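You operate a simulated robot arm through the tools that you are given. There is no shell and no other tool.

The job below is to be done with a simulated robot arm. You get a single attempt, and the scene is never put back.

## Task
Zero the thickness screen with the grey strip on the black base.
Fine: turn the zero knob till the screen shows the figure on the strip; lift the thickness lever, swing the arm aside, put the strip back. Where these are worked on the way, their far stop is far enough and under half their travel is too little: thickness lever.

Only the result counts: the job must be done as asked and must still hold three seconds after the hand-in. Knocking over, shifting, dropping, spilling or breaking anything else fails it.

## Robot
A 7-joint arm with a two-finger parallel gripper, fixed in place. Base frame: the origin is at the foot of the arm, x ahead of it, y to its left, z up. Lengths are in mm, angles in degrees, forces in N, time in s.
Its first joint turns from -166.0 to 166.0 degrees. Payload 3.43 kg.
The tool frame sits at the grasp point between the pads (the TCP): z along the fingers, y along the line on which they close. The tips reach 30 mm beyond it. Largest opening 94 mm; finger width 28, thickness 10; the body of the gripper, 50 by 96 mm, starts 55 mm behind the TCP.
Orientation is told as [roll, pitch, yaw] about the base's x, y, z axes, in that order, counted from this pose: with the fingers straight down and closing along the base's y, the tool's x points along the base's -x, its y along +y and its z along -z.

## Interface
- The arm moves only by the tool servo_tool. Its argument "rows" is a list of rows, each a list of 7 numbers: the turn, a rotation vector about the tool's x, y, z in degrees, then the shift along the tool's x, y, z in m, then the finger opening in m, from 0 to 0.094. In form: [[wx, wy, wz, x, y, z, jaw], ...]. A call has 1 to 20 rows; each row is the pose to reach, as a shift and turn from the pose commanded when the call began, along the tool's axes at that moment. Each row takes 0.2 s and may step no farther than 50 mm and 8.6 degrees from the row before; otherwise, or with a gripper value out of range, the whole call is refused. Where a pose cannot be reached the arm comes as near as it can. A force on the tool above 80 N (or 10 N above the force at the start of the call, whichever is more), or a blocked arm, ends the call early, and 0.2 s more pass. The fingers move at their own pace (about 45 mm/s each) and stop on an object; they squeeze with about 29 N. The grip force told is the motor's: it shows also when the fingers shut on nothing. Time passes only in rows, and 0.2 s behind the last, so rows that repeat a pose let the fingers close. It gives the time, the measured TCP pose, the force on the tool (base axes), the opening and the grip force at its end, in the units of the frame above (readings bear some noise), with the torque about the TCP (base axes, N m) and any sound that the robot's microphone picked up.
- Cameras (640 x 400 px; columns grow to the right, rows downward): "scene" is fixed at [220.8, -650.1, 1498.9]; the picture's right is [0.98, -0.22, 0.00], its down [-0.18, -0.84, -0.52] and it looks along [0.11, 0.51, -0.86] (base axes); focal length 217 px, centre (320, 200). "wrist" rides on the gripper at [76, 14, -103] in the tool frame; the picture's right is [-0.18, 0.98, 0.00], its down [-0.75, -0.14, -0.64] and it looks along [-0.63, -0.12, 0.77] (tool axes); focal length 243 px, centre (320, 200). There is no depth. A picture from a camera that has moved, and an enlarged one, comes with that camera's place and axes in the base frame and with its lens.
- get_image(camera): a new picture of that camera. It takes no simulated time.
- move_column(by): slides the trunk up (or, below 0, down) by that many mm; the arm rides with it, the base frame stays. It gives what a move gives, with no picture.
- zoom(camera, box): a new picture of the part [left, top, right, bottom] of that camera's present view, enlarged. It takes no simulated time.
- job_done(): hands the job in; it is judged then, once.

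Places have to be worked out from the pictures, the camera data and where the tool is seen. Open the gripper and draw the arm clear of the work before you hand the job in, unless the task says otherwise.

The tools are called after ">>>" as a command line: name --pt "numbers of a row" for each row, then --argument value for the rest, lists and objects as JSON in quotes. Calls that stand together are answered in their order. servo_tool: Moves the arm, as the interface text tells. Its arguments: {"type":"object","properties":{"rows":{"type":"array"}},"required":["rows"]} The other tools are called the same way: move_column (by) slides the trunk up or down; get_image (camera) takes a picture; zoom (camera, box) takes an enlarged picture of a part of a camera's view; job_done () hands the job in.

At the start:

```text
time_s: 0.0
tcp_pos: [164.4, -475.0, 1225.6]
tool_rot: [0.0, -0.1, 0.0]
wrist_force: [0.7, -0.9, 0.7]
torque: [0.01, 0.03, 0.01]
width: 93.9
finger_force: 0.0
trunk travel left (down, up): [-400.0, 90.0]
```

scene: 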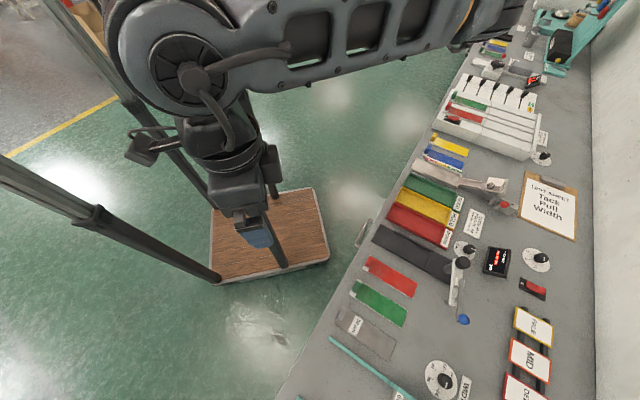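
wrist: 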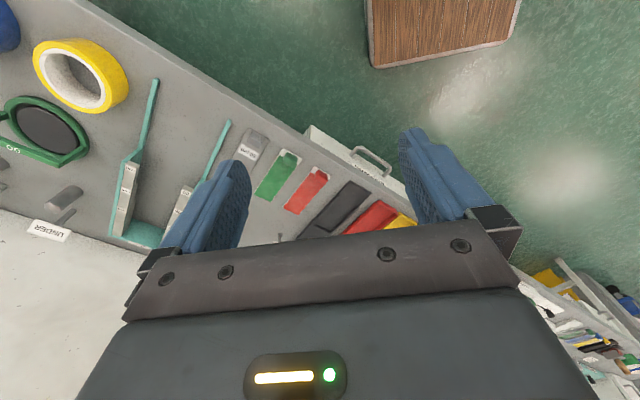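

I begin by looking at the bench in detail around the black base and the screen.

>>> zoom --camera "scene" --box '[400, 210, 560, 310]'

>>> zoom --camera "scene" --box '[320, 210, 480, 310]'

>>> zoom --camera "scene" --box '[310, 290, 486, 400]'

>>> zoom --camera "scene" --box '[400, 120, 592, 240]'

>>> zoom --camera "scene" --box '[430, 0, 640, 130]'

>>> zoom --camera "scene" --box '[430, 270, 640, 400]'

```text
4.00 times, centred on (480, 260) of scene
camera zoom: at [220.8, -650.1, 1498.9], right [0.98, -0.22, 0.0], down [-0.18, -0.84, -0.52], along [0.11, 0.51, -0.86], focal length 868 px, centre (-320, -40)
```

zoom: 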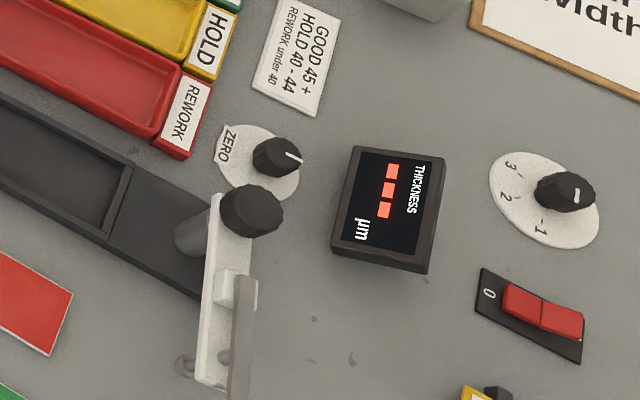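

```text
4.00 times, centred on (400, 260) of scene
camera zoom: at [220.8, -650.1, 1498.9], right [0.98, -0.22, 0.0], down [-0.18, -0.84, -0.52], along [0.11, 0.51, -0.86], focal length 868 px, centre (0, -40)
```

zoom: 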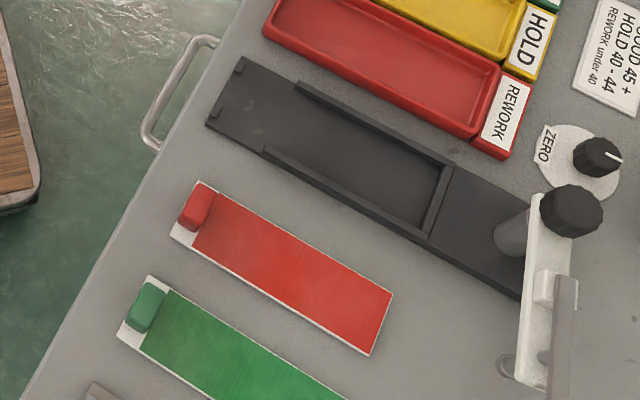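

```text
3.64 times, centred on (398, 345) of scene
camera zoom: at [220.8, -650.1, 1498.9], right [0.98, -0.22, 0.0], down [-0.18, -0.84, -0.52], along [0.11, 0.51, -0.86], focal length 789 px, centre (36, -327)
```

zoom: 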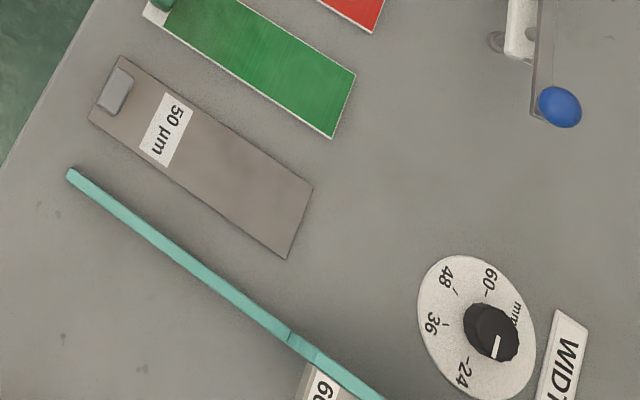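

```text
3.33 times, centred on (496, 180) of scene
camera zoom: at [220.8, -650.1, 1498.9], right [0.98, -0.22, 0.0], down [-0.18, -0.84, -0.52], along [0.11, 0.51, -0.86], focal length 723 px, centre (-267, 267)
```

zoom: 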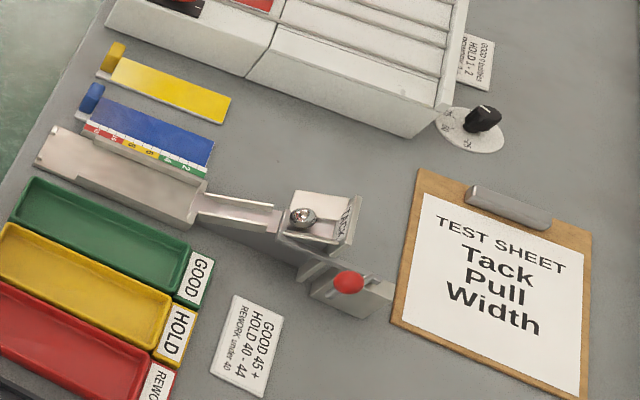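

```text
3.05 times, centred on (535, 65) of scene
camera zoom: at [220.8, -650.1, 1498.9], right [0.98, -0.22, 0.0], down [-0.18, -0.84, -0.52], along [0.11, 0.51, -0.86], focal length 661 px, centre (-335, 611)
```

zoom: 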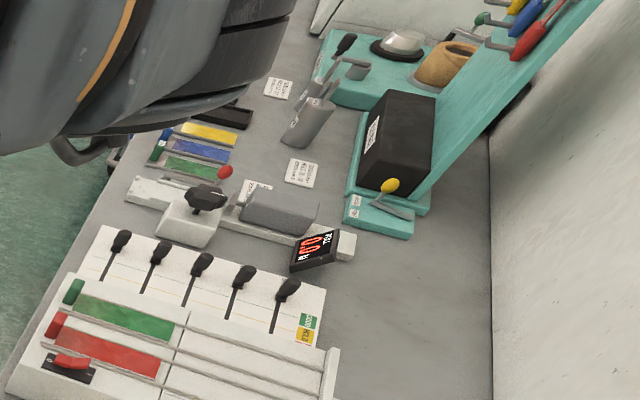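

```text
3.05 times, centred on (535, 335) of scene
camera zoom: at [220.8, -650.1, 1498.9], right [0.98, -0.22, 0.0], down [-0.18, -0.84, -0.52], along [0.11, 0.51, -0.86], focal length 661 px, centre (-335, -211)
```

zoom: 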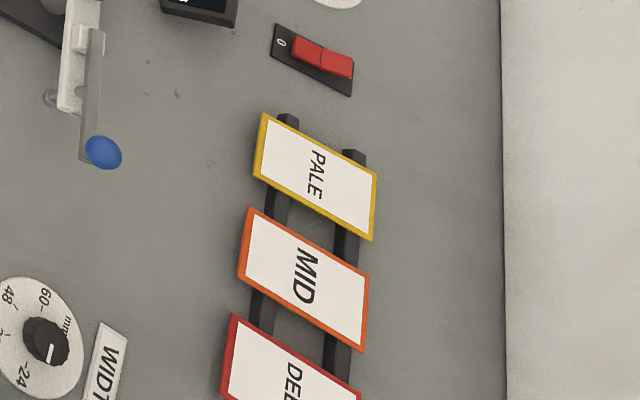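

Triangulating the red strip in both views puts the bench top at about z=835 mm. The grey 50 µm strip lies around (335,-676), angled at about -44°. I'll move above the gauge with the tool turned in line with the strips, and look from there.

>>> servo_tool --pt "0 0 5.5 -0.04 -0.003 0 0.094" --pt "0 0 11 -0.08 -0.006 0 0.094" --pt "0 0 16.5 -0.12 -0.009 0 0.094" --pt "0 0 22 -0.16 -0.012 0 0.094" --pt "0 0 27.5 -0.2 -0.015 0 0.094" --pt "0 0 33 -0.24 -0.018 0 0.094" --pt "0 0 38.5 -0.28 -0.021 0 0.094" --pt "0 0 44 -0.316 -0.025 0 0.094"

>>> get_image --camera "wrist"

>>> get_image --camera "scene"

```text
time_s: 1.8
tcp_pos: [482.8, -500.6, 1226.3]
tool_rot: [0.0, -0.1, -44.1]
wrist_force: [-1.1, -0.9, -0.7]
torque: [0.02, -0.02, -0.04]
width: 94.2
finger_force: 0.1
trunk travel left (down, up): [-400.0, 90.0]
```

```text
taken
camera wrist: at [436.9, -436.8, 1328.6], right [0.82, 0.58, 0.0], down [0.44, -0.63, 0.64], along [0.37, -0.52, -0.77], focal length 243 px, centre (320, 200)
```

wrist: 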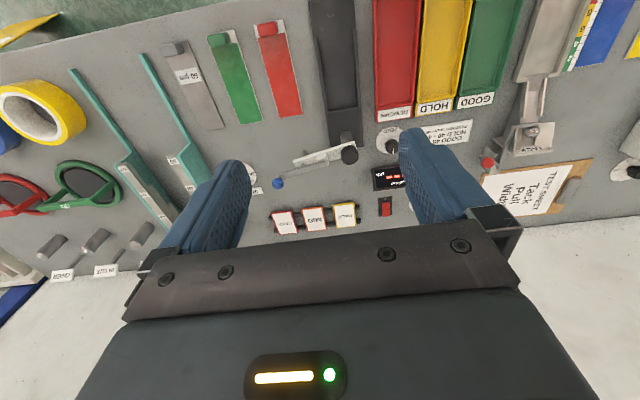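

```text
taken
```

scene: 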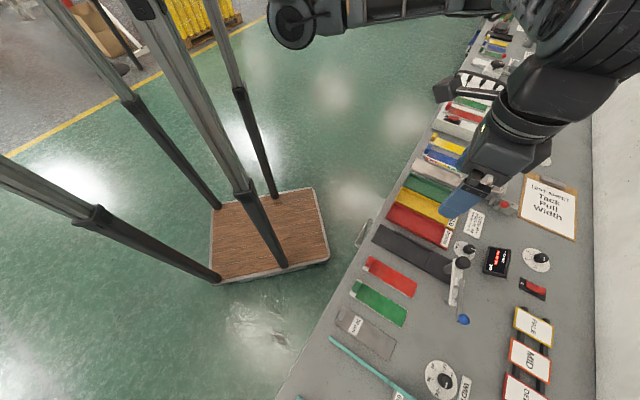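

The wrist view now shows the whole gauge, so I zoom in on the gauge arm, lever, knob and screen.

>>> zoom --camera "wrist" --box '[256, 120, 416, 220]'

>>> zoom --camera "wrist" --box '[150, 0, 390, 150]'

>>> zoom --camera "scene" --box '[430, 230, 494, 330]'

```text
4.00 times, centred on (336, 170) of wrist
camera zoom: at [436.9, -436.8, 1328.6], right [0.82, 0.58, 0.0], down [0.44, -0.63, 0.64], along [0.37, -0.52, -0.77], focal length 970 px, centre (256, 320)
```

zoom: 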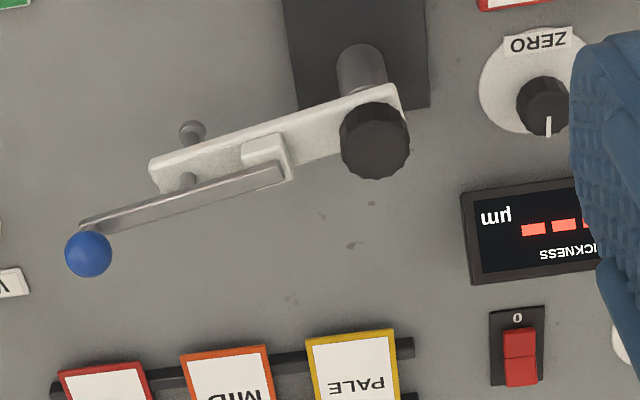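

```text
2.67 times, centred on (270, 75) of wrist
camera zoom: at [436.9, -436.8, 1328.6], right [0.82, 0.58, 0.0], down [0.44, -0.63, 0.64], along [0.37, -0.52, -0.77], focal length 647 px, centre (453, 533)
```

zoom: 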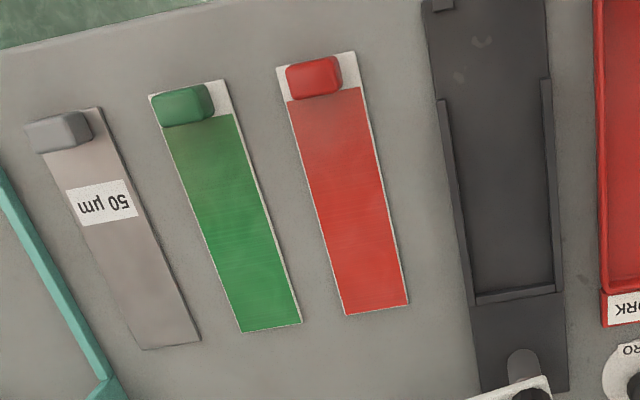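

```text
4.00 times, centred on (462, 280) of scene
camera zoom: at [220.8, -650.1, 1498.9], right [0.98, -0.22, 0.0], down [-0.18, -0.84, -0.52], along [0.11, 0.51, -0.86], focal length 868 px, centre (-248, -120)
```

zoom: 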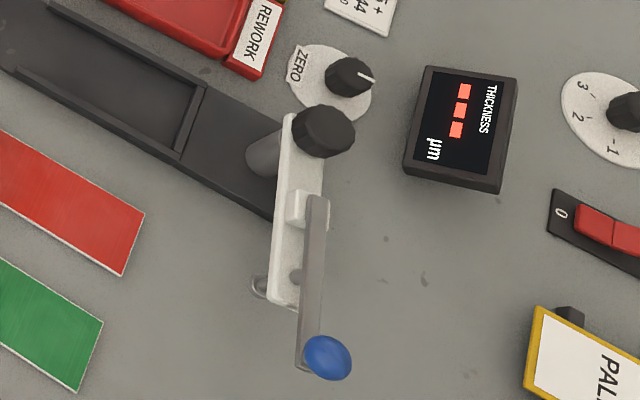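

The pivot post stands at the far end of the black base under the black knob. The arm is swung aside, and the blue-ball lever runs along it. I lower the trunk by 200 mm to look closer.

>>> move_column --by -200

>>> get_image --camera "wrist"

>>> get_image --camera "scene"

```text
time_s: 4.0
tcp_pos: [482.1, -501.3, 1026.6]
tool_rot: [0.0, 0.0, -44.0]
wrist_force: [-0.4, -0.1, -0.9]
torque: [-0.01, 0.0, 0.01]
width: 94.2
finger_force: 0.1
trunk travel left (down, up): [-200.0, 290.0]
```

```text
taken
camera wrist: at [436.5, -436.7, 1128.7], right [0.82, 0.58, 0.0], down [0.44, -0.63, 0.64], along [0.37, -0.52, -0.77], focal length 243 px, centre (320, 200)
```

wrist: 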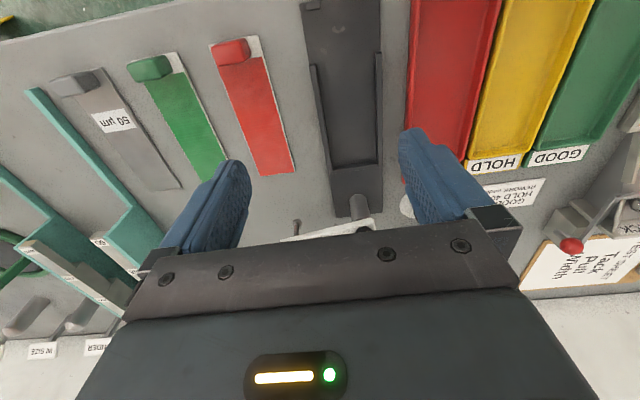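

```text
taken
```

scene: 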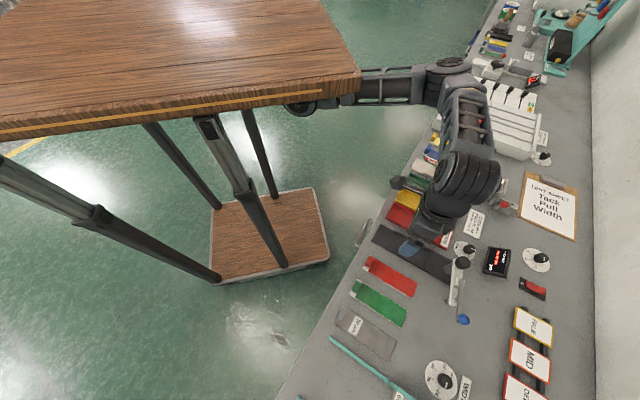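

I zoom the wrist view on the grey strip and the base for careful triangulation.

>>> zoom --camera "wrist" --box '[30, 40, 206, 150]'

>>> zoom --camera "wrist" --box '[190, 0, 430, 150]'

>>> zoom --camera "scene" --box '[326, 295, 406, 345]'

```text
3.64 times, centred on (118, 95) of wrist
camera zoom: at [436.5, -436.7, 1128.7], right [0.82, 0.58, 0.0], down [0.44, -0.63, 0.64], along [0.37, -0.52, -0.77], focal length 882 px, centre (1054, 582)
```

zoom: 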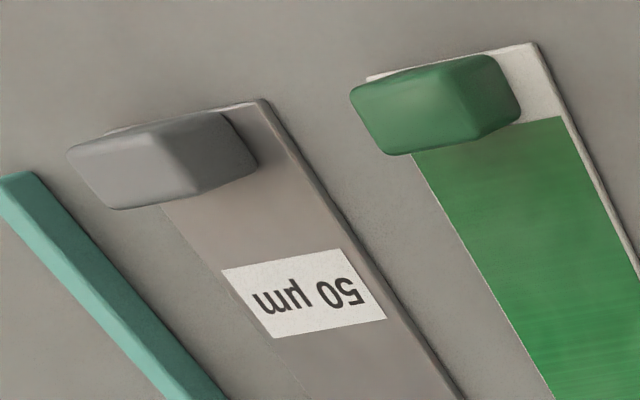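

```text
2.67 times, centred on (310, 75) of wrist
camera zoom: at [436.5, -436.7, 1128.7], right [0.82, 0.58, 0.0], down [0.44, -0.63, 0.64], along [0.37, -0.52, -0.77], focal length 647 px, centre (347, 533)
```

zoom: 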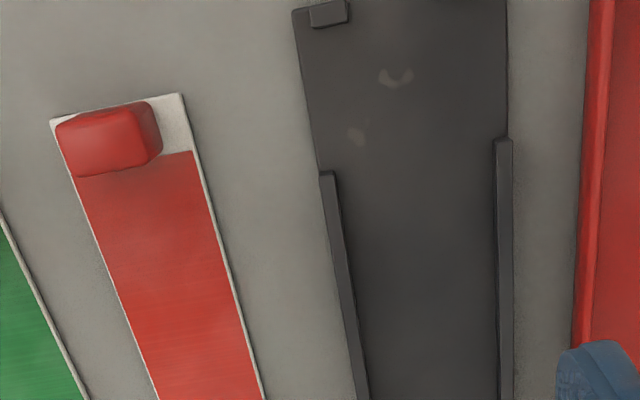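

```text
8.00 times, centred on (366, 320) of scene
camera zoom: at [220.8, -650.1, 1498.9], right [0.98, -0.22, 0.0], down [-0.18, -0.84, -0.52], along [0.11, 0.51, -0.86], focal length 1735 px, centre (-48, -760)
```

zoom: 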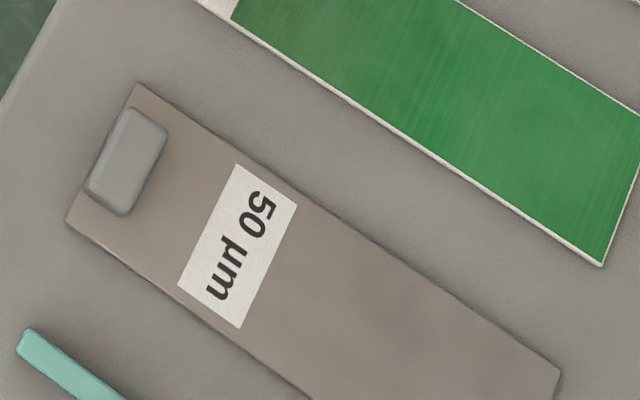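

Triangulation now gives bench z≈859, with the tab top at z≈889 and the tab centre near (281,-627). I move over the tab at a safe height to refine this.

>>> servo_tool --pt "0 0 0.5 0.0095 -0.0384 0 0.094" --pt "0 0 0.5 0.019 -0.0767 0 0.094" --pt "0 0 0.5 0.0284 -0.1151 0 0.08" --pt "0 0 0.5 0.0378 -0.1535 0.01 0.07" --pt "0 0 0.5 0.0473 -0.1918 0.02 0.06" --pt "0 0 0.5 0.0567 -0.2302 0.03 0.06" --pt "0 0 0.5 0.0567 -0.2302 0.045 0.06"

>>> get_image --camera "wrist"

>>> zoom --camera "scene" --box '[360, 215, 440, 265]'

>>> zoom --camera "scene" --box '[410, 230, 490, 280]'

>>> zoom --camera "scene" --box '[430, 280, 494, 330]'

```text
time_s: 5.6
tcp_pos: [282.8, -626.6, 982.0]
tool_rot: [-0.1, 0.1, -44.4]
wrist_force: [0.1, 0.1, -0.8]
torque: [-0.02, 0.01, 0.03]
width: 60.2
finger_force: 0.0
trunk travel left (down, up): [-200.0, 290.0]
```

```text
taken
camera wrist: at [236.4, -561.6, 1084.0], right [0.82, 0.57, 0.0], down [0.44, -0.63, 0.64], along [0.37, -0.53, -0.77], focal length 243 px, centre (320, 200)
```

wrist: 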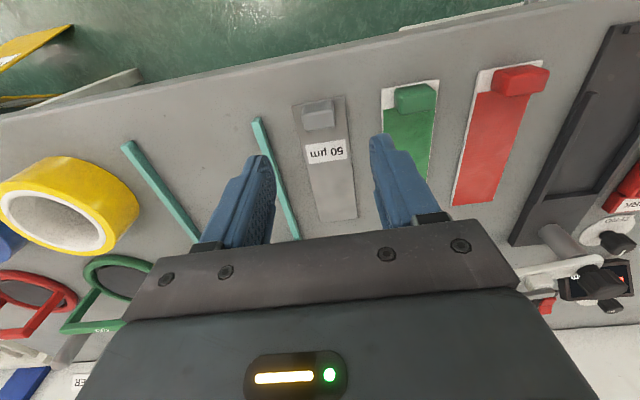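

```text
8.00 times, centred on (400, 240) of scene
camera zoom: at [220.8, -650.1, 1498.9], right [0.98, -0.22, 0.0], down [-0.18, -0.84, -0.52], along [0.11, 0.51, -0.86], focal length 1735 px, centre (-320, -120)
```

zoom: 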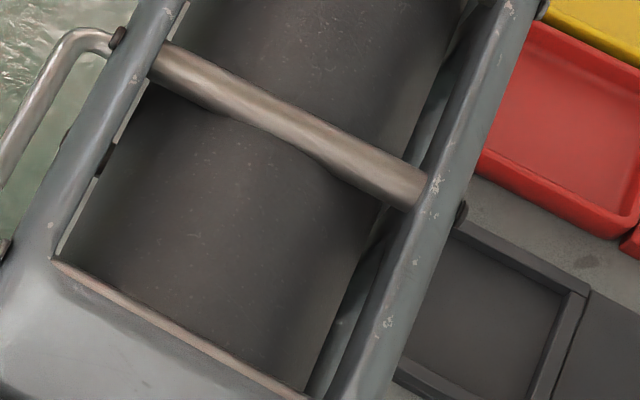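

```text
8.00 times, centred on (450, 255) of scene
camera zoom: at [220.8, -650.1, 1498.9], right [0.98, -0.22, 0.0], down [-0.18, -0.84, -0.52], along [0.11, 0.51, -0.86], focal length 1735 px, centre (-720, -240)
```

zoom: 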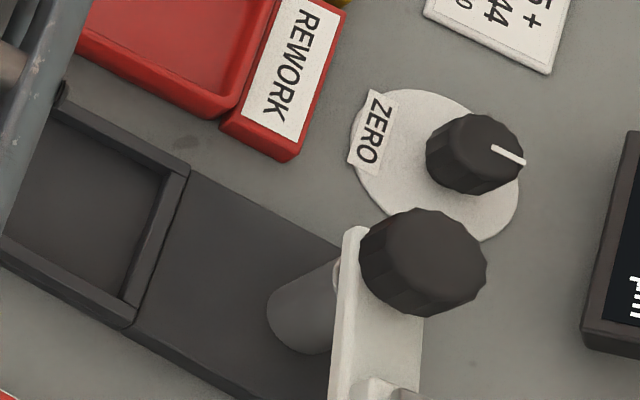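

```text
8.00 times, centred on (462, 305) of scene
camera zoom: at [220.8, -650.1, 1498.9], right [0.98, -0.22, 0.0], down [-0.18, -0.84, -0.52], along [0.11, 0.51, -0.86], focal length 1735 px, centre (-816, -640)
```

zoom: 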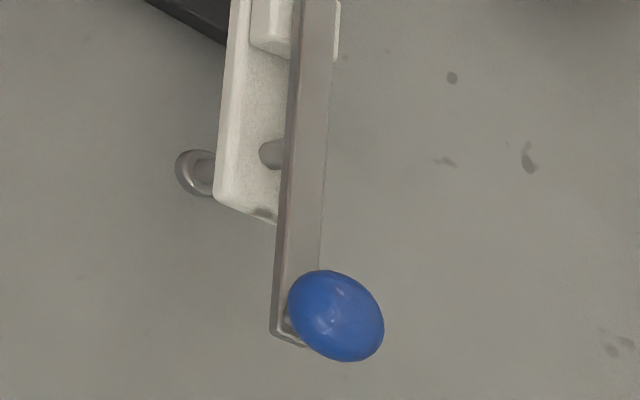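

The tab sits nearly under the TCP. I check it enlarged before going down.

>>> zoom --camera "wrist" --box '[240, 80, 400, 180]'

```text
4.00 times, centred on (320, 130) of wrist
camera zoom: at [236.4, -561.6, 1084.0], right [0.82, 0.57, 0.0], down [0.44, -0.63, 0.64], along [0.37, -0.53, -0.77], focal length 970 px, centre (320, 480)
```

zoom: 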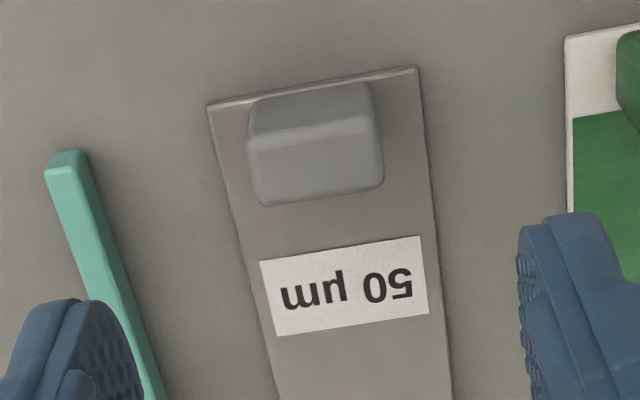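

The tab centre is within about 1 mm of the grasp axis. I go down to TCP z≈896, with the tips about 5 mm above the strip, and close.

>>> servo_tool --pt "0 0 0 0 0 0.025 0.06" --pt "0 0 0 0 0 0.05 0.06" --pt "0 0 0 0 0 0.07 0.06" --pt "0 0 0 0 0 0.08 0.06" --pt "0 0 0 0 0 0.086 0.06" --pt "0 0 0 0 0 0.086 0.06"

>>> get_image --camera "wrist"

```text
time_s: 7.0
tcp_pos: [282.0, -626.8, 895.6]
tool_rot: [0.0, 0.0, -44.5]
wrist_force: [-0.6, 0.7, -1.0]
torque: [0.01, 0.0, -0.01]
width: 60.1
finger_force: 0.1
trunk travel left (down, up): [-200.0, 290.0]
```

```text
taken
camera wrist: at [237.1, -562.5, 998.1], right [0.82, 0.57, 0.0], down [0.44, -0.63, 0.64], along [0.37, -0.53, -0.77], focal length 243 px, centre (320, 200)
```

wrist: 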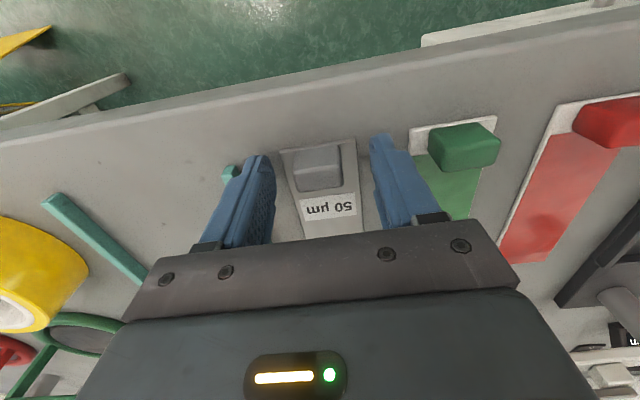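

The fingers straddle the tab without touching anything else. I close on it.

>>> servo_tool --pt "0 0 0 0 0 0 0.04" --pt "0 0 0 0 0 0 0.03" --pt "0 0 0 0 0 0 0.02" --pt "0 0 0 0 0 0 0.02" --pt "0 0 0 0 0 0 0.02"

>>> zoom --camera "wrist" --box '[220, 100, 420, 225]'

```text
time_s: 8.2
tcp_pos: [282.1, -627.4, 895.5]
tool_rot: [0.0, 0.0, -44.5]
wrist_force: [0.5, -0.7, 0.8]
torque: [0.02, -0.01, -0.06]
width: 27.6
finger_force: 29.6
trunk travel left (down, up): [-200.0, 290.0]
```

```text
3.20 times, centred on (320, 162) of wrist
camera zoom: at [237.0, -562.5, 998.3], right [0.82, 0.57, 0.0], down [0.44, -0.63, 0.64], along [0.37, -0.53, -0.77], focal length 776 px, centre (320, 320)
```

zoom: 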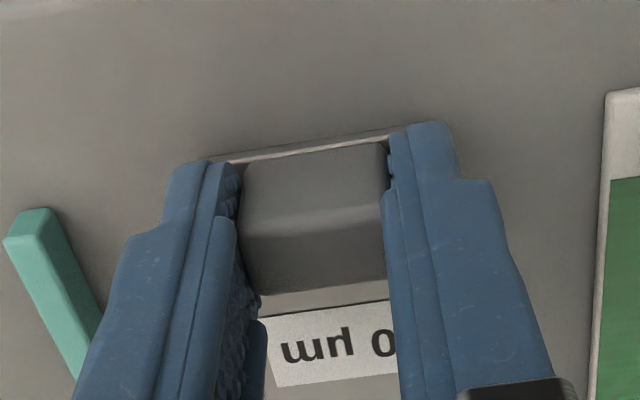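

The tab is held (27.6 mm wide); home grasp pose is (282.1,-627.2,895.6), yaw -44.5. I lift it 80 mm and carry it partway toward the base, stopping short so the wrist camera can see the seat.

>>> servo_tool --pt "0 0 0 0 0 -0.005 0.02" --pt "0 0 0 0 0 -0.02 0.02" --pt "0 0 0 0 0 -0.05 0.02" --pt "0 0 0 0 0 -0.08 0.02" --pt "0 0 0 0 0.035 -0.09 0.02" --pt "0 0 0 0 0.07 -0.09 0.02" --pt "0 0 0 0 0.11 -0.09 0.02" --pt "0 0 0 0 0.15 -0.09 0.02" --pt "0 0 0 0 0.15 -0.09 0.02"

>>> get_image --camera "wrist"

>>> get_image --camera "scene"

```text
time_s: 10.2
tcp_pos: [387.5, -521.6, 984.4]
tool_rot: [0.0, 0.0, -44.4]
wrist_force: [-0.6, 0.5, -0.1]
torque: [-0.03, 0.0, -0.03]
width: 20.4
finger_force: 0.0
trunk travel left (down, up): [-200.0, 290.0]
```

```text
taken
camera wrist: at [342.0, -457.4, 1086.8], right [0.82, 0.57, 0.0], down [0.44, -0.63, 0.64], along [0.37, -0.53, -0.77], focal length 243 px, centre (320, 200)
```

wrist: 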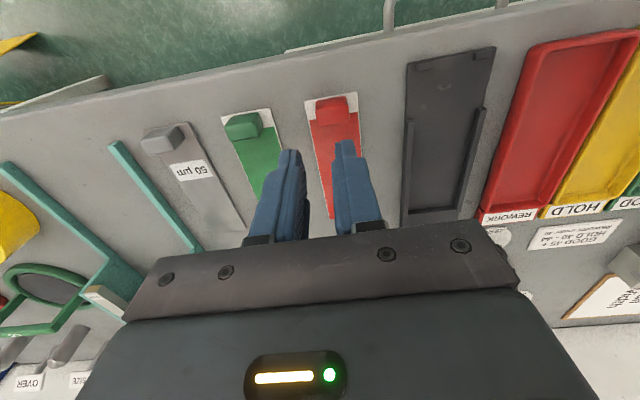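

```text
taken
```

scene: 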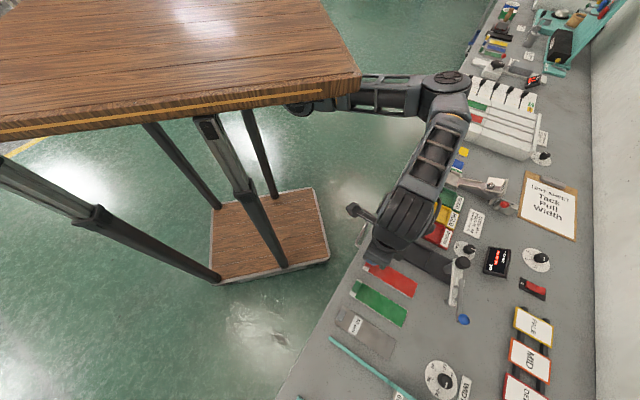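

The strip stayed behind; the tab slipped out of the fingers. I check whether it shifted.

>>> zoom --camera "scene" --box '[326, 295, 406, 345]'

>>> zoom --camera "wrist" --box '[120, 100, 280, 200]'

>>> zoom --camera "wrist" --box '[380, 30, 540, 130]'

>>> zoom --camera "wrist" --box '[360, 130, 520, 230]'

```text
8.00 times, centred on (366, 320) of scene
camera zoom: at [220.8, -650.1, 1498.9], right [0.98, -0.22, 0.0], down [-0.18, -0.84, -0.52], along [0.11, 0.51, -0.86], focal length 1735 px, centre (-48, -760)
```

zoom: 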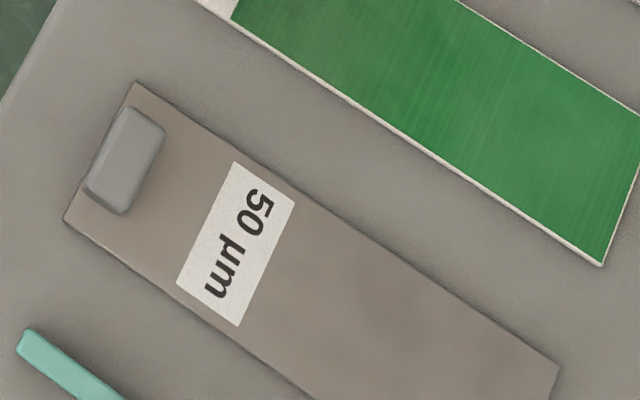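

```text
4.00 times, centred on (200, 150) of wrist
camera zoom: at [342.0, -457.4, 1086.8], right [0.82, 0.57, 0.0], down [0.44, -0.63, 0.64], along [0.37, -0.53, -0.77], focal length 970 px, centre (800, 400)
```

zoom: 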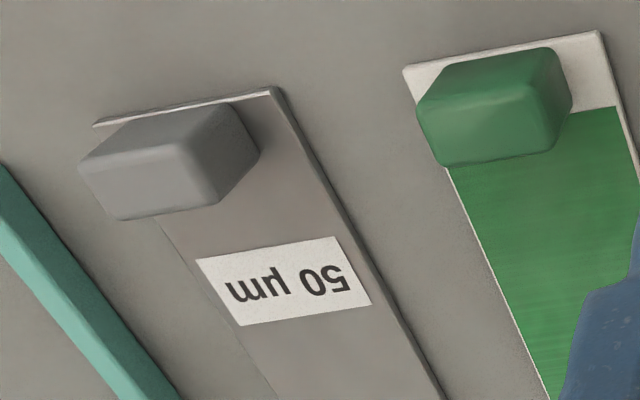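

```text
4.00 times, centred on (460, 80) of wrist
camera zoom: at [342.0, -457.4, 1086.8], right [0.82, 0.57, 0.0], down [0.44, -0.63, 0.64], along [0.37, -0.53, -0.77], focal length 970 px, centre (-240, 680)
```

zoom: 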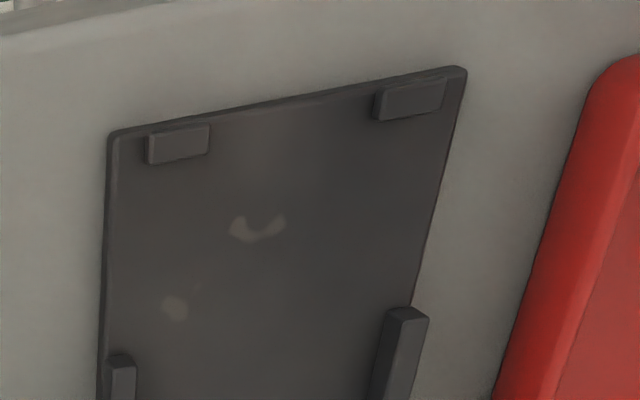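

```text
4.00 times, centred on (440, 180) of wrist
camera zoom: at [342.0, -457.4, 1086.8], right [0.82, 0.57, 0.0], down [0.44, -0.63, 0.64], along [0.37, -0.53, -0.77], focal length 970 px, centre (-160, 280)
```

zoom: 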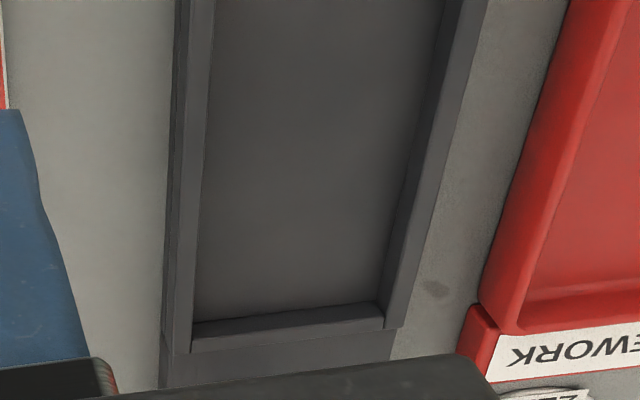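

The strip moved barely 1 mm. I go back with a narrower opening (38 mm) and go deeper, feeling for the strip surface, then squeeze fully.

>>> servo_tool --pt "0 0 0 0 -0.04 0 0.038" --pt "0 0 0 0 -0.08 0 0.038" --pt "0 0 0 0 -0.12 0 0.038" --pt "0 0 0 0.0005 -0.15 0 0.038" --pt "0 0 0 0.001 -0.15 0.03 0.038" --pt "0 0 0 0.001 -0.15 0.06 0.038" --pt "0 0 0 0.001 -0.15 0.08 0.038" --pt "0 0 0 0.001 -0.15 0.088 0.038" --pt "0 0 0 0.001 -0.15 0.09 0.038"

>>> zoom --camera "wrist" --box '[220, 100, 420, 225]'

```text
time_s: 12.2
tcp_pos: [280.3, -627.4, 895.6]
tool_rot: [0.0, 0.0, -44.5]
wrist_force: [0.2, -0.1, 0.2]
torque: [-0.05, -0.01, -0.01]
width: 38.0
finger_force: 0.1
trunk travel left (down, up): [-200.0, 290.0]
```

```text
3.20 times, centred on (320, 162) of wrist
camera zoom: at [235.4, -561.7, 998.1], right [0.82, 0.57, 0.0], down [0.44, -0.63, 0.64], along [0.37, -0.53, -0.77], focal length 776 px, centre (320, 320)
```

zoom: 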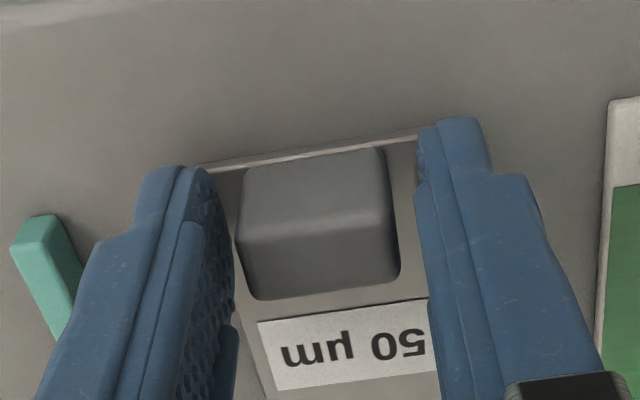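

The tab is centred between the fingers. I go down a further 3 mm in small steps, watching the force.

>>> servo_tool --pt "0 0 0 0 0 0.001 0.038" --pt "0 0 0 0 0 0.002 0.038" --pt "0 0 0 0 0 0.003 0.038"

```text
time_s: 13.0
tcp_pos: [280.4, -626.4, 893.2]
tool_rot: [-0.1, 0.0, -44.6]
wrist_force: [2.2, 6.0, 22.2]
torque: [0.29, -0.25, 0.04]
width: 38.4
finger_force: 0.2
trunk travel left (down, up): [-200.0, 290.0]
```

Contact shows at TCP z≈893.3, so the strip surface is at about z=863. I back off 1.5 mm and squeeze fully, then lift a little to test.

>>> servo_tool --pt "0 0 0 0 0 -0.0015 0.038" --pt "0 0 0 0 0 -0.0015 0.0" --pt "0 0 0 0 0 -0.0015 0.0" --pt "0 0 0 0 0 -0.0015 0.0" --pt "0 0 0 0 0 -0.0015 0.0" --pt "0 0 0 0 0 -0.004 0.0" --pt "0 0 0 0 0 -0.008 0.0" --pt "0 0 0 0 0 -0.012 0.0"

>>> get_image --camera "wrist"

```text
time_s: 14.8
tcp_pos: [280.3, -626.7, 903.3]
tool_rot: [0.0, 0.1, -44.5]
wrist_force: [0.5, 0.2, -2.2]
torque: [0.06, 0.08, 0.02]
width: 27.8
finger_force: 29.0
trunk travel left (down, up): [-200.0, 290.0]
```

```text
taken
camera wrist: at [235.4, -561.6, 1005.7], right [0.82, 0.57, 0.0], down [0.44, -0.63, 0.64], along [0.37, -0.53, -0.77], focal length 243 px, centre (320, 200)
```

wrist: 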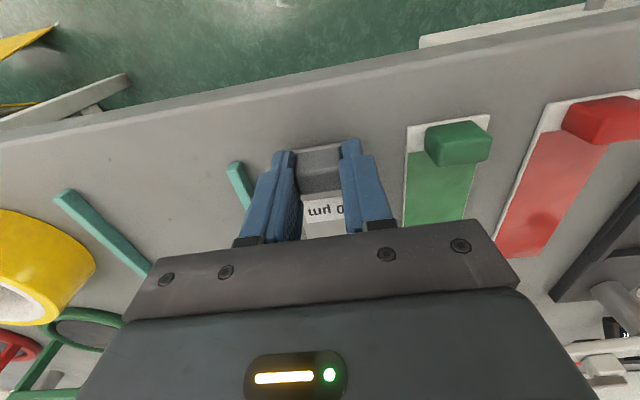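

The strip now seems to hang in the grip (load about -2 N). I lift another 50 mm gently and check.

>>> servo_tool --pt "0 0 0 0 0 -0.005 0.0" --pt "0 0 0 0 0 -0.01 0.0" --pt "0 0 0 0 0 -0.015 0.0" --pt "0 0 0 0 0 -0.022 0.0" --pt "0 0 0 0 0 -0.03 0.0" --pt "0 0 0 0 0 -0.038 0.0" --pt "0 0 0 0 0 -0.045 0.0" --pt "0 0 0 0 0 -0.05 0.0" --pt "0 0 0 0 0 -0.05 0.0"

>>> get_image --camera "wrist"

>>> zoom --camera "scene" --box '[310, 260, 438, 360]'

```text
time_s: 16.8
tcp_pos: [280.4, -626.4, 953.3]
tool_rot: [0.0, 0.0, -44.6]
wrist_force: [-0.5, 0.8, -2.2]
torque: [0.08, 0.04, 0.01]
width: 27.5
finger_force: 28.9
trunk travel left (down, up): [-200.0, 290.0]
```

```text
taken
camera wrist: at [235.6, -561.5, 1056.4], right [0.82, 0.57, 0.0], down [0.44, -0.63, 0.64], along [0.37, -0.53, -0.77], focal length 243 px, centre (320, 200)
```

wrist: 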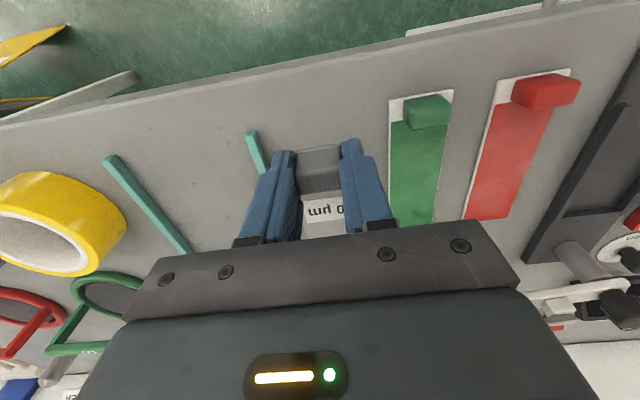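

```text
4.00 times, centred on (374, 310) of scene
camera zoom: at [220.8, -650.1, 1498.9], right [0.98, -0.22, 0.0], down [-0.18, -0.84, -0.52], along [0.11, 0.51, -0.86], focal length 868 px, centre (104, -240)
```

zoom: 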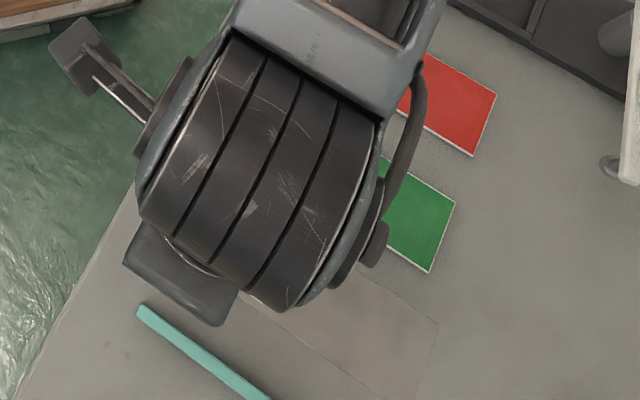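

The strip is held (about 2 N). The base seat works out at about 154×53 mm between the lugs and the stop, against a 150×46 strip. I carry the strip above the seat at this height and check.

>>> servo_tool --pt "0 0 0 0 0.02 0 0.0" --pt "0 0 0 0 0.05 0 0.0" --pt "0 0 0 0.0036 0.085 0 0.0" --pt "0 0 0 0.0036 0.12 0 0.0" --pt "0 0 0 0.0036 0.155 0 0.0" --pt "0 0 0 0.0036 0.19 0 0.0" --pt "0 0 0 0.0036 0.22 0 0.0" --pt "0 0 0 0.0036 0.245 0 0.0" --pt "0 0 0 0.0036 0.258 0 0.0" --pt "0 0 0 0.0036 0.258 0 0.0"

>>> get_image --camera "wrist"

>>> get_image --camera "scene"

```text
time_s: 19.0
tcp_pos: [458.1, -439.2, 954.5]
tool_rot: [0.0, 0.0, -44.6]
wrist_force: [0.1, 0.1, -2.3]
torque: [0.02, 0.05, -0.03]
width: 27.6
finger_force: 29.1
trunk travel left (down, up): [-200.0, 290.0]
```

```text
taken
camera wrist: at [413.9, -374.3, 1056.6], right [0.82, 0.57, 0.0], down [0.44, -0.63, 0.64], along [0.37, -0.53, -0.77], focal length 243 px, centre (320, 200)
```

wrist: 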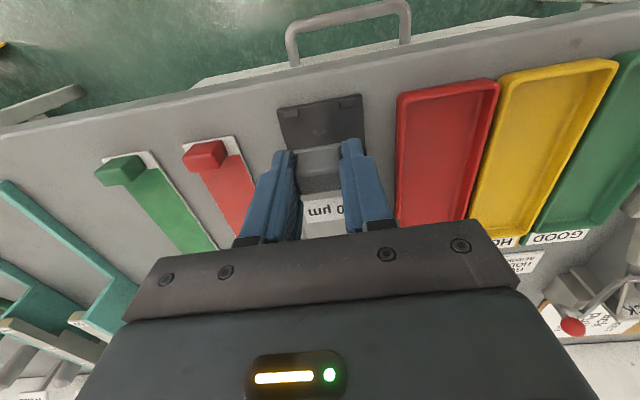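

```text
taken
```

scene: 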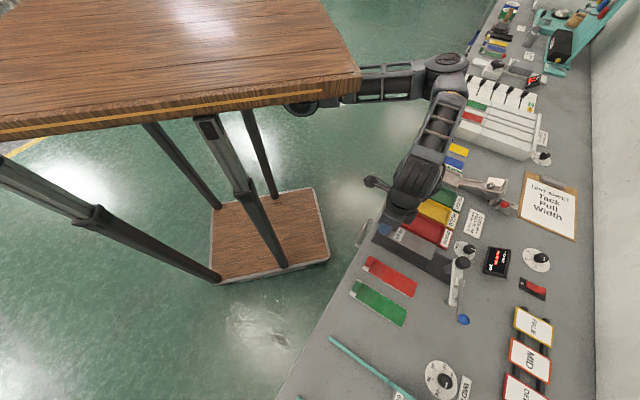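

I zoom on the lugs and the held strip to check alignment.

>>> zoom --camera "wrist" --box '[240, 80, 400, 180]'

>>> zoom --camera "scene" --box '[360, 215, 488, 295]'

```text
4.00 times, centred on (320, 130) of wrist
camera zoom: at [413.9, -374.3, 1056.6], right [0.82, 0.57, 0.0], down [0.44, -0.63, 0.64], along [0.37, -0.53, -0.77], focal length 970 px, centre (320, 480)
```

zoom: 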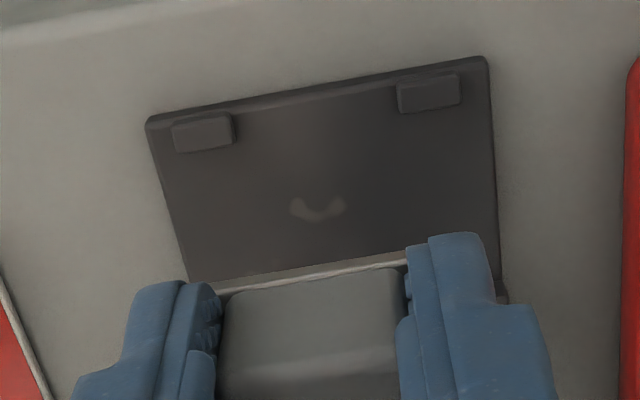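

```text
5.00 times, centred on (424, 255) of scene
camera zoom: at [220.8, -650.1, 1498.9], right [0.98, -0.22, 0.0], down [-0.18, -0.84, -0.52], along [0.11, 0.51, -0.86], focal length 1084 px, centre (-200, -75)
```

zoom: 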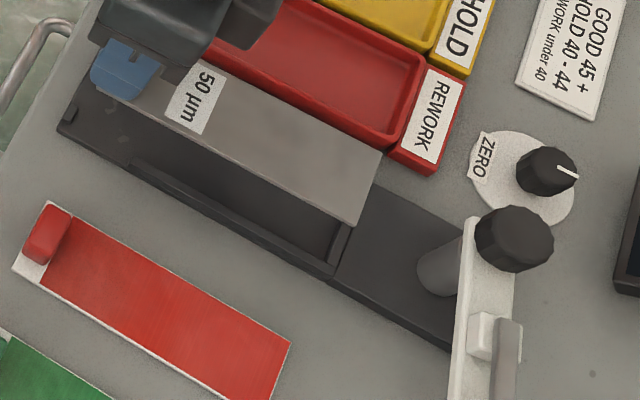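

The lugs show the base centreline about 1.5–2 mm to +w of the tool; lengthwise the strip looks centred, with about 4 mm at each end. I correct sideways and go down to just above the seat.

>>> servo_tool --pt "0 0 0 0 0.0017 0 0.0" --pt "0 0 0 0 0.0017 0.015 0.0" --pt "0 0 0 0 0.0017 0.03 0.0" --pt "0 0 0 0 0.0017 0.04 0.0" --pt "0 0 0 0 0.0017 0.046 0.0" --pt "0 0 0 0 0.0017 0.046 0.0"

>>> zoom --camera "wrist" --box '[240, 80, 400, 180]'

>>> zoom --camera "scene" --box '[360, 215, 488, 295]'

```text
time_s: 20.4
tcp_pos: [459.9, -438.5, 908.0]
tool_rot: [0.1, 0.0, -44.5]
wrist_force: [-0.1, 0.0, -2.4]
torque: [0.08, 0.08, -0.04]
width: 27.6
finger_force: 29.1
trunk travel left (down, up): [-200.0, 290.0]
```

```text
4.00 times, centred on (320, 130) of wrist
camera zoom: at [415.1, -374.4, 1009.8], right [0.82, 0.57, 0.0], down [0.44, -0.63, 0.64], along [0.37, -0.53, -0.77], focal length 970 px, centre (320, 480)
```

zoom: 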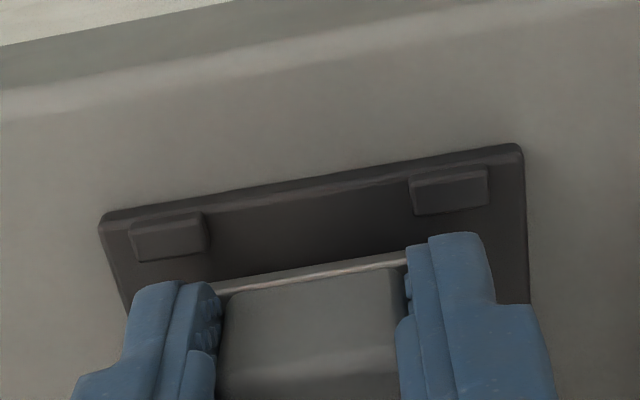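

```text
5.00 times, centred on (424, 255) of scene
camera zoom: at [220.8, -650.1, 1498.9], right [0.98, -0.22, 0.0], down [-0.18, -0.84, -0.52], along [0.11, 0.51, -0.86], focal length 1084 px, centre (-200, -75)
```

zoom: 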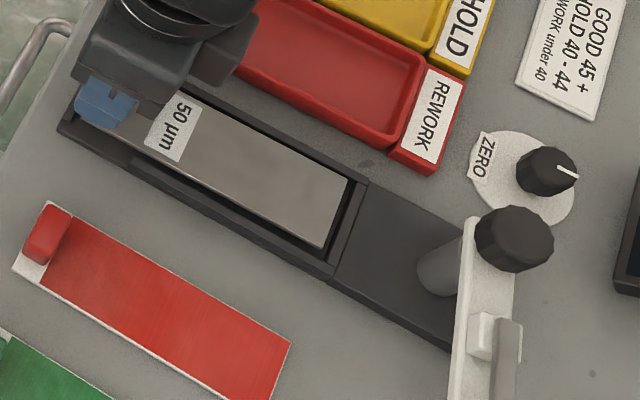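

The strip is aligned inside the rails, lugs and stop. I lower it in small steps until it rests.

>>> servo_tool --pt "0 0 0 0 0 0.002 0.0" --pt "0 0 0 0 0 0.004 0.0" --pt "0 0 0 0 0 0.005 0.0" --pt "0 0 0 0 0 0.006 0.0" --pt "0 0 0 0 0 0.006 0.0"

```text
time_s: 21.6
tcp_pos: [459.9, -440.3, 902.2]
tool_rot: [0.0, -0.1, -44.5]
wrist_force: [-0.7, 0.1, -2.1]
torque: [0.07, 0.07, -0.03]
width: 27.6
finger_force: 28.6
trunk travel left (down, up): [-200.0, 290.0]
```

There is no contact yet, so I keep going in 1 mm steps.

>>> servo_tool --pt "0 0 0 0 0 0.001 0.0" --pt "0 0 0 0 0 0.002 0.0" --pt "0 0 0 0 0 0.002 0.0"

```text
time_s: 22.4
tcp_pos: [459.4, -438.4, 900.7]
tool_rot: [-0.1, 0.0, -44.4]
wrist_force: [-0.5, 1.7, 2.6]
torque: [-0.36, -0.44, 0.05]
width: 27.3
finger_force: 29.5
trunk travel left (down, up): [-200.0, 290.0]
```

Contact is starting. I go 1.5 mm further, release slowly, and look.

>>> servo_tool --pt "0 0 0 0 0 0.001 0.0" --pt "0 0 0 0 0 0.0015 0.0" --pt "0 0 0 0 0 0.0015 0.0"

>>> zoom --camera "wrist" --box '[240, 80, 400, 180]'

>>> zoom --camera "scene" --box '[360, 215, 488, 295]'

```text
time_s: 23.2
tcp_pos: [460.5, -439.6, 900.4]
tool_rot: [-0.1, -0.1, -44.5]
wrist_force: [2.4, 5.8, 34.0]
torque: [0.97, -0.14, -0.17]
width: 27.7
finger_force: 28.9
trunk travel left (down, up): [-200.0, 290.0]
```

```text
4.00 times, centred on (320, 130) of wrist
camera zoom: at [415.0, -373.8, 1002.6], right [0.82, 0.57, 0.0], down [0.44, -0.63, 0.64], along [0.37, -0.53, -0.77], focal length 970 px, centre (320, 480)
```

zoom: 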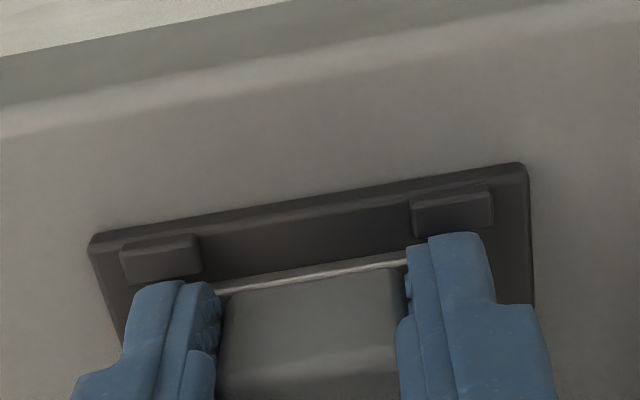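

```text
5.00 times, centred on (424, 255) of scene
camera zoom: at [220.8, -650.1, 1498.9], right [0.98, -0.22, 0.0], down [-0.18, -0.84, -0.52], along [0.11, 0.51, -0.86], focal length 1084 px, centre (-200, -75)
```

zoom: 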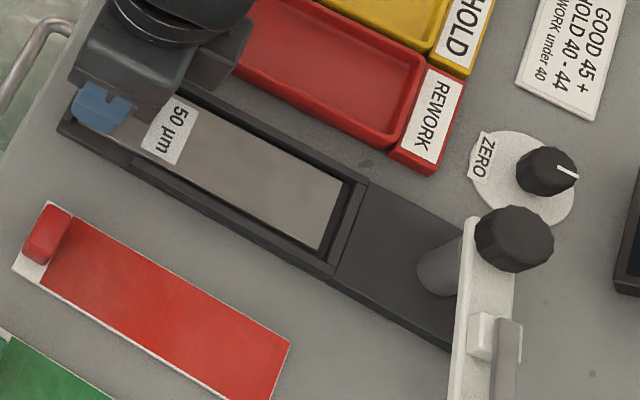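

The strip rests on the seat (34 N press). I ease up 1 mm, open, and rise clear.

>>> servo_tool --pt "0 0 0 0 0 -0.0015 0.0" --pt "0 0 0 0 0 -0.0015 0.035" --pt "0 0 0 0 0 -0.0015 0.045" --pt "0 0 0 0 0 -0.0015 0.045" --pt "0 0 0 0 0 -0.01 0.045" --pt "0 0 0 0 0 -0.03 0.045" --pt "0 0 0 0 0 -0.06 0.045" --pt "0 0 0 0 0 -0.1 0.045" --pt "0 0 0 0 0 -0.14 0.045"

>>> get_image --camera "wrist"

>>> zoom --camera "scene" --box '[360, 215, 520, 315]'

```text
time_s: 25.2
tcp_pos: [460.8, -439.1, 1040.6]
tool_rot: [0.0, 0.1, -44.5]
wrist_force: [0.0, 0.0, 0.3]
torque: [-0.03, -0.01, -0.04]
width: 45.0
finger_force: 0.0
trunk travel left (down, up): [-200.0, 290.0]
```

```text
taken
camera wrist: at [416.0, -374.5, 1143.3], right [0.82, 0.57, 0.0], down [0.44, -0.63, 0.64], along [0.37, -0.53, -0.77], focal length 243 px, centre (320, 200)
```

wrist: 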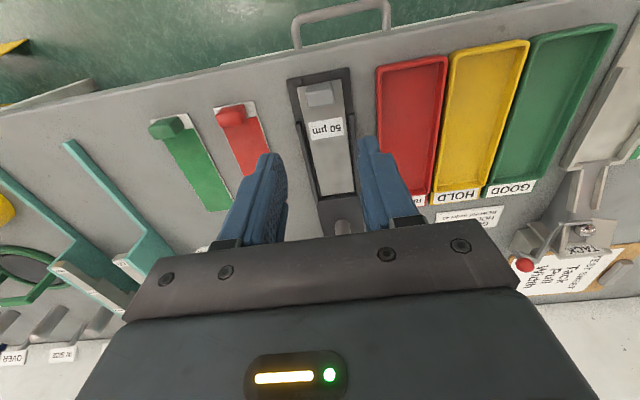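

```text
4.00 times, centred on (440, 265) of scene
camera zoom: at [220.8, -650.1, 1498.9], right [0.98, -0.22, 0.0], down [-0.18, -0.84, -0.52], along [0.11, 0.51, -0.86], focal length 868 px, centre (-160, -60)
```

zoom: 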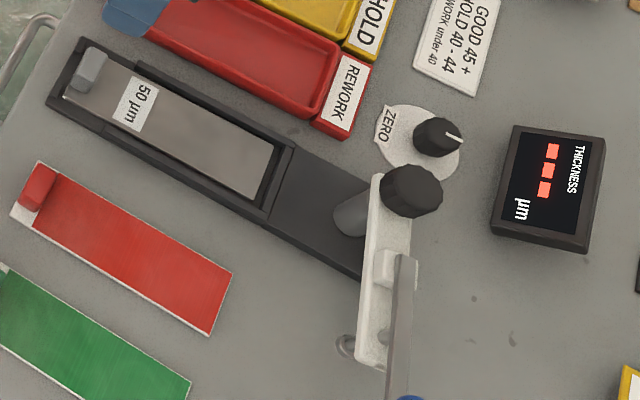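

The strip sits in the seat. By triangulation the pivot knob is at about (604,-583), top z≈948, the blue ball at (526,-695,969), and the zero knob at (689,-544). I move above the arm to look closely.

>>> servo_tool --pt "0 0 0 -0.01 0 -0.03 0.045" --pt "0 0 0 -0.04 -0.015 -0.06 0.045" --pt "0 0 0 -0.08 -0.03 -0.08 0.045" --pt "0 0 0 -0.12 -0.045 -0.08 0.045" --pt "0 0 0 -0.15 -0.06 -0.08 0.03" --pt "0 0 0 -0.16 -0.074 -0.08 0.01" --pt "0 0 0 -0.16 -0.074 -0.08 0.0"

>>> get_image --camera "wrist"

```text
time_s: 26.8
tcp_pos: [522.0, -603.1, 1118.5]
tool_rot: [0.0, 0.0, -44.6]
wrist_force: [0.3, 0.4, 0.1]
torque: [0.01, -0.01, 0.01]
width: 0.1
finger_force: 18.0
trunk travel left (down, up): [-200.0, 290.0]
```

```text
taken
camera wrist: at [477.7, -538.4, 1221.5], right [0.82, 0.57, 0.0], down [0.44, -0.63, 0.64], along [0.37, -0.53, -0.77], focal length 243 px, centre (320, 200)
```

wrist: 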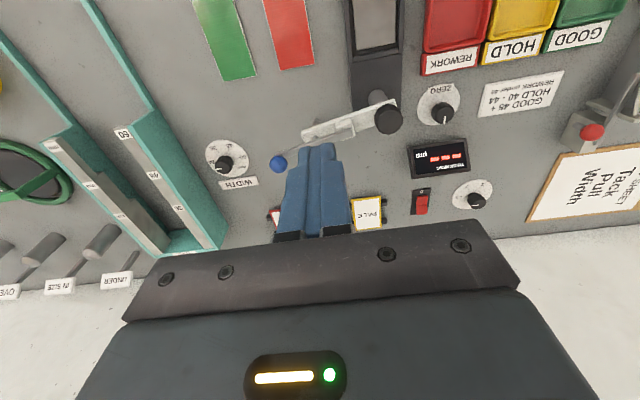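

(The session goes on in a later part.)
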